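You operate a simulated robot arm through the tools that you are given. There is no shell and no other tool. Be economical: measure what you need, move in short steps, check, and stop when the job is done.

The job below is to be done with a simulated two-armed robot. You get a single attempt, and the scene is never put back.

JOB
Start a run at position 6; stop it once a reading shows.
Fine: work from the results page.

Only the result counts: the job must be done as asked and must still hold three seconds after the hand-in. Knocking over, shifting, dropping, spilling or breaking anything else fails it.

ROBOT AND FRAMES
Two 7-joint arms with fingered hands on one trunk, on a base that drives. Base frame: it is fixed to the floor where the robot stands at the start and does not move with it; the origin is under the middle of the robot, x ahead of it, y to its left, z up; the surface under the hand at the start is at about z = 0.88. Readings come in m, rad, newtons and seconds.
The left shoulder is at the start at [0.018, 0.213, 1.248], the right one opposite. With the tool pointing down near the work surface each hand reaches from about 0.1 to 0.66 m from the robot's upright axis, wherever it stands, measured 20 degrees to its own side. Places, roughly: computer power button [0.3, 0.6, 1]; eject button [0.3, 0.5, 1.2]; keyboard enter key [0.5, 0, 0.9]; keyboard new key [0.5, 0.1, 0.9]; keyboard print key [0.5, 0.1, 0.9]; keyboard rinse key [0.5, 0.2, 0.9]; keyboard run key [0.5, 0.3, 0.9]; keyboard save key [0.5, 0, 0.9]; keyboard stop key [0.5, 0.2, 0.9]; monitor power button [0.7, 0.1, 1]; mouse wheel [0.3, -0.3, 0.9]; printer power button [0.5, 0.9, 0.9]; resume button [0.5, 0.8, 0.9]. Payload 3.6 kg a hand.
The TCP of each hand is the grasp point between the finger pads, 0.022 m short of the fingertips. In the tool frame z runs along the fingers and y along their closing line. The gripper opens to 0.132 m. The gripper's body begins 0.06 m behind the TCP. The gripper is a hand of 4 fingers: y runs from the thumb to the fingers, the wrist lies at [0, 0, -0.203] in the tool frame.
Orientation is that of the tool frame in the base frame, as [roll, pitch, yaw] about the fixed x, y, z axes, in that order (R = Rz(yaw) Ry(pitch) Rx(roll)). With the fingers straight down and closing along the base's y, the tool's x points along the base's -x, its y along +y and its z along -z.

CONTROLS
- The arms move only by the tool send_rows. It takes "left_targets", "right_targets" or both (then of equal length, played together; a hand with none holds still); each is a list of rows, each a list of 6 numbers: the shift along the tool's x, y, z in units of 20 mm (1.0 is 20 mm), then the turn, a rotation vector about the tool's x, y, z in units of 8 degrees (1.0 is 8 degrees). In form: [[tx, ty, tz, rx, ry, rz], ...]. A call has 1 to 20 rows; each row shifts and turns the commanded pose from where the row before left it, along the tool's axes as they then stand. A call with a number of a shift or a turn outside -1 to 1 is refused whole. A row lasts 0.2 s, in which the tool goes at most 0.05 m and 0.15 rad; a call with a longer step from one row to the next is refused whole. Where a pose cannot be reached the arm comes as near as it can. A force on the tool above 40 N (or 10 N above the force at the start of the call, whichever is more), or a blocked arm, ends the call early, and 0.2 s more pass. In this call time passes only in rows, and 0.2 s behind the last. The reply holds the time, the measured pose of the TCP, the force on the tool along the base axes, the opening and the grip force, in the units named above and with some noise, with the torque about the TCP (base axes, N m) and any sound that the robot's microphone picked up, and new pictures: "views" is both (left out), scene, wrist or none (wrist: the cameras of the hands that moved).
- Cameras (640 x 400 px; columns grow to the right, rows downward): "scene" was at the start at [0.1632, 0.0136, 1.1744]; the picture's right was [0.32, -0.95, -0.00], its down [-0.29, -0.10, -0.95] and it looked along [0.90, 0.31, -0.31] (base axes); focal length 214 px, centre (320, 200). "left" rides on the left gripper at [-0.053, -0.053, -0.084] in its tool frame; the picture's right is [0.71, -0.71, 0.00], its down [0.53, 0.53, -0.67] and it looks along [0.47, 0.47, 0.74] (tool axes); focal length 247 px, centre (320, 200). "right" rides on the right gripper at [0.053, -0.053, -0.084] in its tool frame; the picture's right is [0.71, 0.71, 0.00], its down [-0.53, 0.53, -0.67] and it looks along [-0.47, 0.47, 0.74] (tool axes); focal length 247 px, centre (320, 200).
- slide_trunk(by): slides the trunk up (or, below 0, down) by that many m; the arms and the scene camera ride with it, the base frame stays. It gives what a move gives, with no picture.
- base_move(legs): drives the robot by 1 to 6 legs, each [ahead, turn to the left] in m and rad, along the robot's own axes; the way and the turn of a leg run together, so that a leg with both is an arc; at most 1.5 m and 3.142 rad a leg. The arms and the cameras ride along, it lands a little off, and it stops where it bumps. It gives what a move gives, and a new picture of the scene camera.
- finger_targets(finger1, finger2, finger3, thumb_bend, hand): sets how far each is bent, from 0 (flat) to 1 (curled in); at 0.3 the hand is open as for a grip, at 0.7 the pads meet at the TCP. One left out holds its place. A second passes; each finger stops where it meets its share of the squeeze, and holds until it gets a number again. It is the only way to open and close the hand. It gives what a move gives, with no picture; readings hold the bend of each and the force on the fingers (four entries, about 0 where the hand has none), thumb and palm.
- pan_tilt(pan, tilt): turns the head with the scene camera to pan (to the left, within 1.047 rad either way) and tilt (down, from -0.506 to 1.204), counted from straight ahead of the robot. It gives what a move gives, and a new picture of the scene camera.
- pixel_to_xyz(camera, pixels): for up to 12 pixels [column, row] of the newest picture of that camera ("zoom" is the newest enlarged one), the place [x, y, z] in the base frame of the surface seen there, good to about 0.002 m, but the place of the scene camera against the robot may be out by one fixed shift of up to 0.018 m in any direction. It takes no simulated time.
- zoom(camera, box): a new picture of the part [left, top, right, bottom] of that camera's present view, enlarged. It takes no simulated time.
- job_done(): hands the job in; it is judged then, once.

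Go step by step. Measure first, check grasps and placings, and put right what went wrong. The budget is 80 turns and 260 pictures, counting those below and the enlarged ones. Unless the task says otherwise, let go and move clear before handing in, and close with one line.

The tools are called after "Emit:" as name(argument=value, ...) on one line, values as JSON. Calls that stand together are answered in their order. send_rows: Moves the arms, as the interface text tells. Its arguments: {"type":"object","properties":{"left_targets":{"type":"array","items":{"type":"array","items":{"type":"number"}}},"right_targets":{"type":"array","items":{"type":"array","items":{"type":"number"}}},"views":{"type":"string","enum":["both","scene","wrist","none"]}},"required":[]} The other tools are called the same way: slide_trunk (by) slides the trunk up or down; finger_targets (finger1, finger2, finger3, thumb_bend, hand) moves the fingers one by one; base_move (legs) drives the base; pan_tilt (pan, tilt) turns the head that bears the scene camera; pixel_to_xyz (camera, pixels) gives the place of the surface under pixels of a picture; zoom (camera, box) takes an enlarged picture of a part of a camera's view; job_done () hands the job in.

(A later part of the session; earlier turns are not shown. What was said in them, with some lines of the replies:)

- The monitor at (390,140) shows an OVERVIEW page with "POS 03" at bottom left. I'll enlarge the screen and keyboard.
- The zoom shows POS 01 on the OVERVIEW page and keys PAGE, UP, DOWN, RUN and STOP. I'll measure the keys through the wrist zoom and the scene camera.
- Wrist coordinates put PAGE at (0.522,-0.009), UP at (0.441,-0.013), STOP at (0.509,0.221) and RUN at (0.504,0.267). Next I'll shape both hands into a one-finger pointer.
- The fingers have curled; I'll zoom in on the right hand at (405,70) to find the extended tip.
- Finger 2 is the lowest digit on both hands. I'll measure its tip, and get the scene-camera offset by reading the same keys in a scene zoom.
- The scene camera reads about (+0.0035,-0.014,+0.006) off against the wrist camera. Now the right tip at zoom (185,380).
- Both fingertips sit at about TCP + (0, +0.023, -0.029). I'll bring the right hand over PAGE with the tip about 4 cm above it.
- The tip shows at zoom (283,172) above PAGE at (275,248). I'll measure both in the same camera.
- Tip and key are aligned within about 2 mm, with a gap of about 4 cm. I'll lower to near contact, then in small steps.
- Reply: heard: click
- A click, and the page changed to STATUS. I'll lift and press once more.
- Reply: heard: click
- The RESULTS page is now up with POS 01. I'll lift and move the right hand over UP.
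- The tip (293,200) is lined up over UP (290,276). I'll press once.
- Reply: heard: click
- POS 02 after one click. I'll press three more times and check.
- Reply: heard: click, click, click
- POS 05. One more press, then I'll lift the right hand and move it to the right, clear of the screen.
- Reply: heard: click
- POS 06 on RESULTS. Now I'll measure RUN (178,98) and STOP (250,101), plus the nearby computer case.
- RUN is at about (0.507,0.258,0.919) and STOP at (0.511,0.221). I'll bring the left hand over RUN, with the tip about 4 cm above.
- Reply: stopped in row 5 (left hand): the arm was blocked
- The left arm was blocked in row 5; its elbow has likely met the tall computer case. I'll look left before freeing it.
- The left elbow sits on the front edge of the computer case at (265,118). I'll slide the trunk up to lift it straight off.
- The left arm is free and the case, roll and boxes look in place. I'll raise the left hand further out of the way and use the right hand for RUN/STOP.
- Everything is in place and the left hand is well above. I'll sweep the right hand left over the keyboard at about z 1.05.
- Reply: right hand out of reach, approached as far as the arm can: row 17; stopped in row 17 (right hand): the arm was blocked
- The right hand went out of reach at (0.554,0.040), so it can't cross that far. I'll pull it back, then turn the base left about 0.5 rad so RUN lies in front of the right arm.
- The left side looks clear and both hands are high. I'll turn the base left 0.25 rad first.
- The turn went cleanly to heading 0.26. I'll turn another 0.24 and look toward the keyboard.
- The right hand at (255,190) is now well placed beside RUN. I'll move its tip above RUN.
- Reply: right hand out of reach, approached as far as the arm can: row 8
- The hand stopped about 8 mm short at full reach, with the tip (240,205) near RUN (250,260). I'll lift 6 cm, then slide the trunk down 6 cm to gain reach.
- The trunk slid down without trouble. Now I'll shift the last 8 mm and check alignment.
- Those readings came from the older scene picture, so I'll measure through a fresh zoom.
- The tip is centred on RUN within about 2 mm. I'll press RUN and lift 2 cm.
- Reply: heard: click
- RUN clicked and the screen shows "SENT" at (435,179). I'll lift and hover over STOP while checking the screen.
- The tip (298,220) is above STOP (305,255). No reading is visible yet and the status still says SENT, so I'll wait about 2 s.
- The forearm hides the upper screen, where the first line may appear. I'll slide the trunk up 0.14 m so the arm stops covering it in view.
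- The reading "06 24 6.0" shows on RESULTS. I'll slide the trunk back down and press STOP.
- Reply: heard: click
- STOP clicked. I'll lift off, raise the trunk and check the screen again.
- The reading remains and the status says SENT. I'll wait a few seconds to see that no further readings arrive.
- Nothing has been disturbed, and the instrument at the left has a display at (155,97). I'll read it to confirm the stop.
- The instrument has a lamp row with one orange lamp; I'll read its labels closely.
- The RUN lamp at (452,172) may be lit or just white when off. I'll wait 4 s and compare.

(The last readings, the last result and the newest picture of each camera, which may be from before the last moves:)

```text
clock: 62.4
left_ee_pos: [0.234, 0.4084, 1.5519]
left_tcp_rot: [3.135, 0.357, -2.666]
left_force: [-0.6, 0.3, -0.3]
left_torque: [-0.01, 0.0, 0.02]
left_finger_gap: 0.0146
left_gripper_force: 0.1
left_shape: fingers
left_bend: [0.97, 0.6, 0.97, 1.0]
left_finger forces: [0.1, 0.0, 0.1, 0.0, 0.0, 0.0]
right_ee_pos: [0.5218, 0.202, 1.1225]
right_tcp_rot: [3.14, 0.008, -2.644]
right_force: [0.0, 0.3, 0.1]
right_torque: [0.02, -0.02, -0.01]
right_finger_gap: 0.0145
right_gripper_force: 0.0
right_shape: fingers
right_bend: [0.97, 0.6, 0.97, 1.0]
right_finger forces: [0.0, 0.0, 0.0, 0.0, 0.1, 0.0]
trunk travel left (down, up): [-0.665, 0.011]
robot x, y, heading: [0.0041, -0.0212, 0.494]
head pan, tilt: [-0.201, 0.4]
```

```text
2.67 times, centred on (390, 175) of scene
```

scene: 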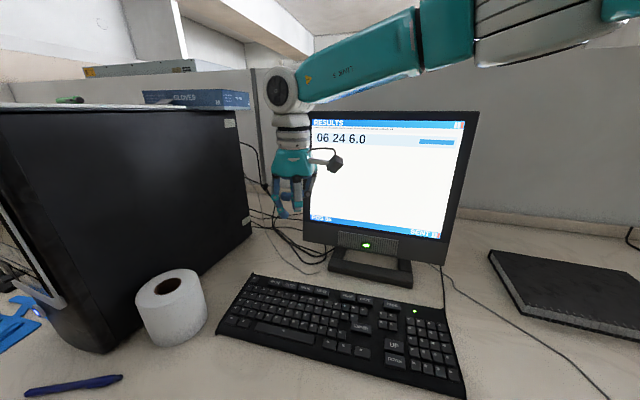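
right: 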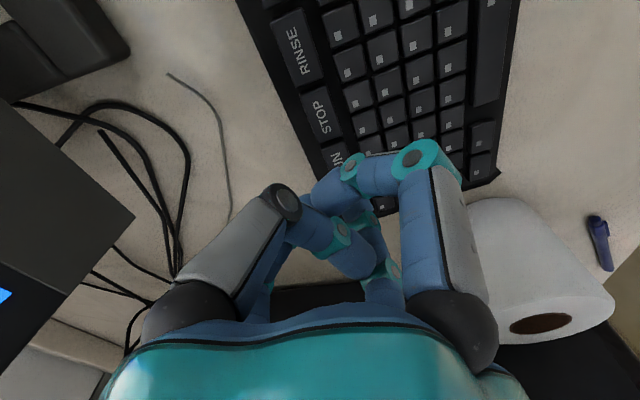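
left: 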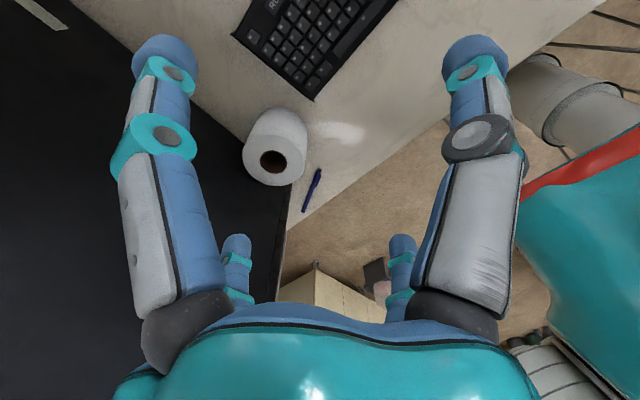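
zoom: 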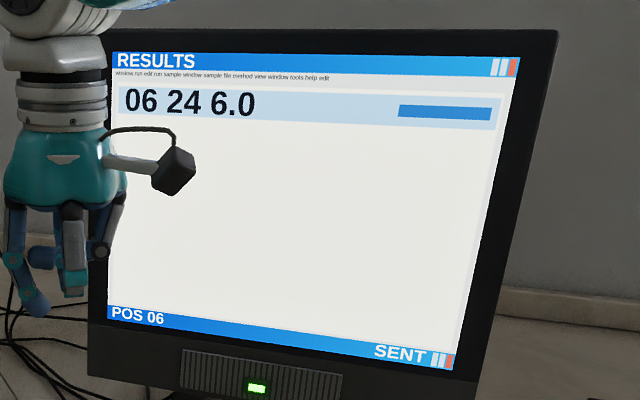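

The reading is the only one and stays put, but neither "SENT" nor the RUN lamp proves the stop. I'll move the right hand aside and turn further left to look at the sampler.

Emit:
send_rows(right_targets=[[0.54, -0.81, 0, 0, 0, 0], [0.54, -0.81, 0, 0, 0, 0], [0.54, -0.81, 0, 0, 0, 0], [0.54, -0.81, 0, 0, 0, 0], [0.54, -0.81, 0, 0, 0, 0], [0.54, -0.81, 0, 0, 0, 0], [0.54, -0.81, 0, 0, 0, 0], [0.54, -0.81, 0, 0, 0, 0], [0.54, -0.81, 0, 0, 0, 0], [0.54, -0.81, 0, 0, 0, 0], [0.54, -0.81, 0, 0, 0, 0], [0.54, -0.81, 0, 0, 0, 0]], views="none")

Emit:
base_move(legs=[[0, 0.4]])

Emit:
pan_tilt(pan=0.9, tilt=0.25)

```text
clock: 65.0
left_ee_pos: [0.2328, 0.4075, 1.5533]
left_tcp_rot: [3.135, 0.358, -2.667]
left_force: [0.2, 0.0, -0.4]
left_torque: [-0.01, -0.02, 0.0]
left_finger_gap: 0.0144
left_gripper_force: 0.2
left_shape: fingers
left_bend: [0.97, 0.6, 0.97, 1.0]
left_finger forces: [0.1, 0.1, 0.0, 0.0, 0.0, 0.0]
right_ee_pos: [0.5002, -0.0299, 1.1211]
right_tcp_rot: [3.14, 0.009, -2.645]
right_force: [0.4, 0.5, -0.9]
right_torque: [0.02, 0.01, -0.04]
right_finger_gap: 0.0147
right_gripper_force: 0.0
right_shape: fingers
right_bend: [0.97, 0.6, 0.97, 1.0]
right_finger forces: [0.1, 0.0, 0.0, 0.0, 0.0, 0.0]
trunk travel left (down, up): [-0.665, 0.011]
robot x, y, heading: [0.0024, -0.0207, 0.499]
head pan, tilt: [-0.201, 0.4]
```

```text
clock: 66.6
left_ee_pos: [0.0537, 0.4627, 1.5528]
left_tcp_rot: [3.135, 0.356, -2.283]
left_force: [-1.0, -0.6, -0.5]
left_torque: [0.0, -0.02, 0.02]
left_finger_gap: 0.0144
left_gripper_force: 0.1
left_shape: fingers
left_bend: [0.97, 0.6, 0.97, 1.0]
left_finger forces: [0.0, 0.1, 0.0, 0.1, 0.0, 0.1]
right_ee_pos: [0.4663, 0.1566, 1.1209]
right_tcp_rot: [3.139, 0.01, -2.26]
right_force: [0.2, 0.3, -1.0]
right_torque: [0.0, -0.03, -0.03]
right_finger_gap: 0.0146
right_gripper_force: 0.0
right_shape: fingers
right_bend: [0.97, 0.6, 0.97, 1.0]
right_finger forces: [0.0, 0.1, 0.0, 0.0, 0.0, 0.0]
trunk travel left (down, up): [-0.665, 0.011]
robot x, y, heading: [0.0208, -0.0341, 0.881]
head pan, tilt: [-0.201, 0.4]
```

scene: 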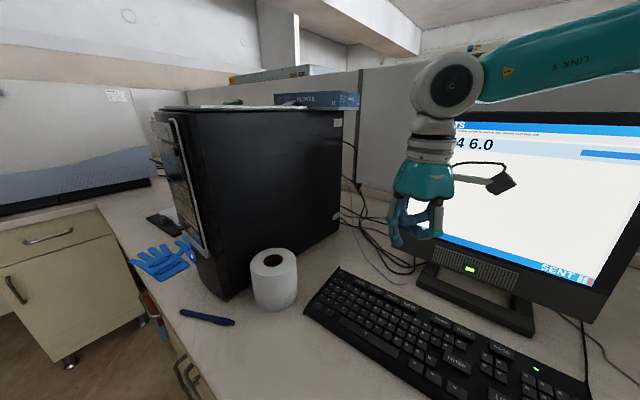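

```text
clock: 68.0
left_ee_pos: [0.0554, 0.4646, 1.5526]
left_tcp_rot: [3.135, 0.357, -2.284]
left_force: [0.2, -0.8, 0.1]
left_torque: [0.01, -0.01, -0.02]
left_finger_gap: 0.0144
left_gripper_force: 0.1
left_shape: fingers
left_bend: [0.97, 0.6, 0.97, 1.0]
left_finger forces: [0.1, 0.0, 0.1, 0.0, 0.1, 0.0]
right_ee_pos: [0.4673, 0.1573, 1.1215]
right_tcp_rot: [3.14, 0.008, -2.261]
right_force: [-0.3, -0.2, 0.1]
right_torque: [-0.05, 0.01, 0.01]
right_finger_gap: 0.0145
right_gripper_force: 0.1
right_shape: fingers
right_bend: [0.97, 0.6, 0.97, 1.0]
right_finger forces: [0.0, 0.0, 0.0, 0.0, 0.1, 0.0]
trunk travel left (down, up): [-0.665, 0.011]
robot x, y, heading: [0.0179, -0.0331, 0.882]
head pan, tilt: [0.901, 0.25]
```

scene: 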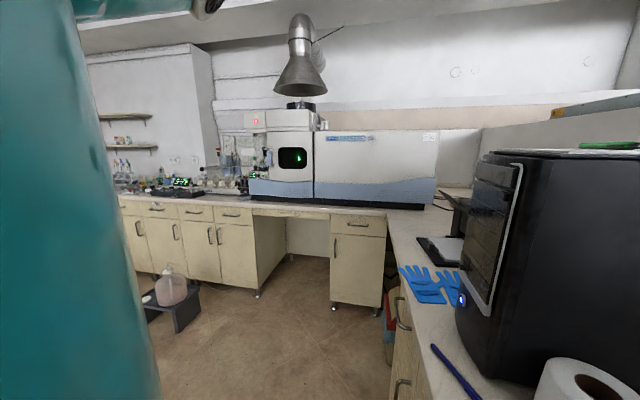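

The sampler is visible around (185,185). I'll enlarge it.

Emit:
zoom(camera="scene", box=[110, 130, 270, 210])

Emit:
zoom(camera="scene", box=[145, 165, 215, 205])

Emit:
zoom(camera="scene", box=[320, 128, 380, 148])

```text
4.00 times, centred on (190, 170) of scene
```

zoom: 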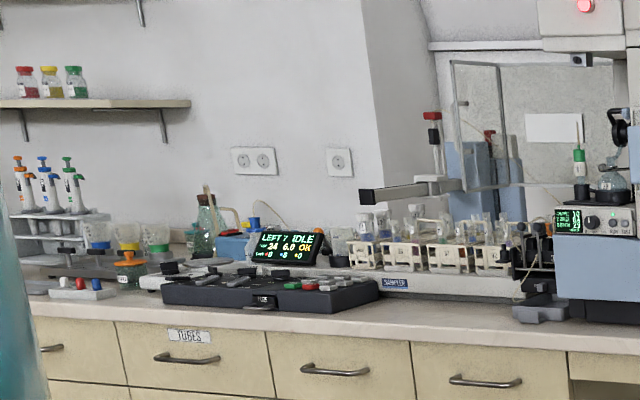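

```text
9.14 times, centred on (180, 185) of scene
```

zoom: 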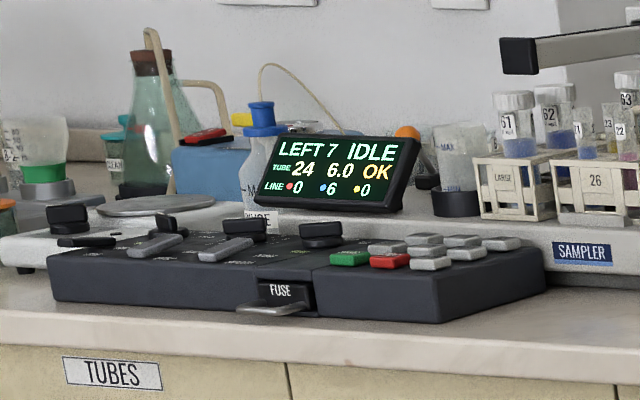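

```text
10.67 times, centred on (350, 138) of scene
```

zoom: 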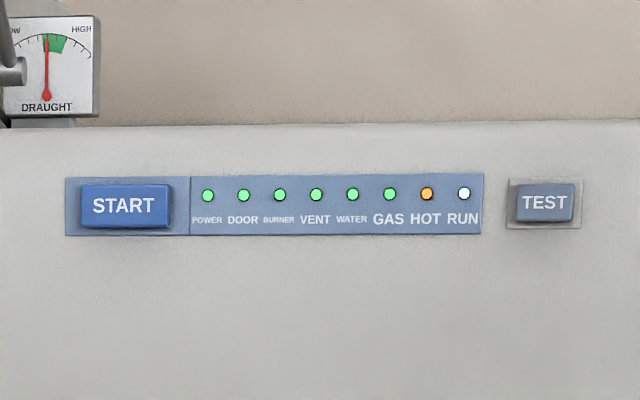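

The sampler display reads "IDLE, TUBE 24, 6.0 OK", so the run has stopped. The results page still shows "06 24 6.0", and both hands are clear.

Emit:
job_done()

```text
The job is handed in.
```

I ran position 6 from the results page and stopped it once the reading "06 24 6.0" showed; the sampler display now reads IDLE. On the way the left elbow bumped the computer case; I saw nothing shifted or knocked over.
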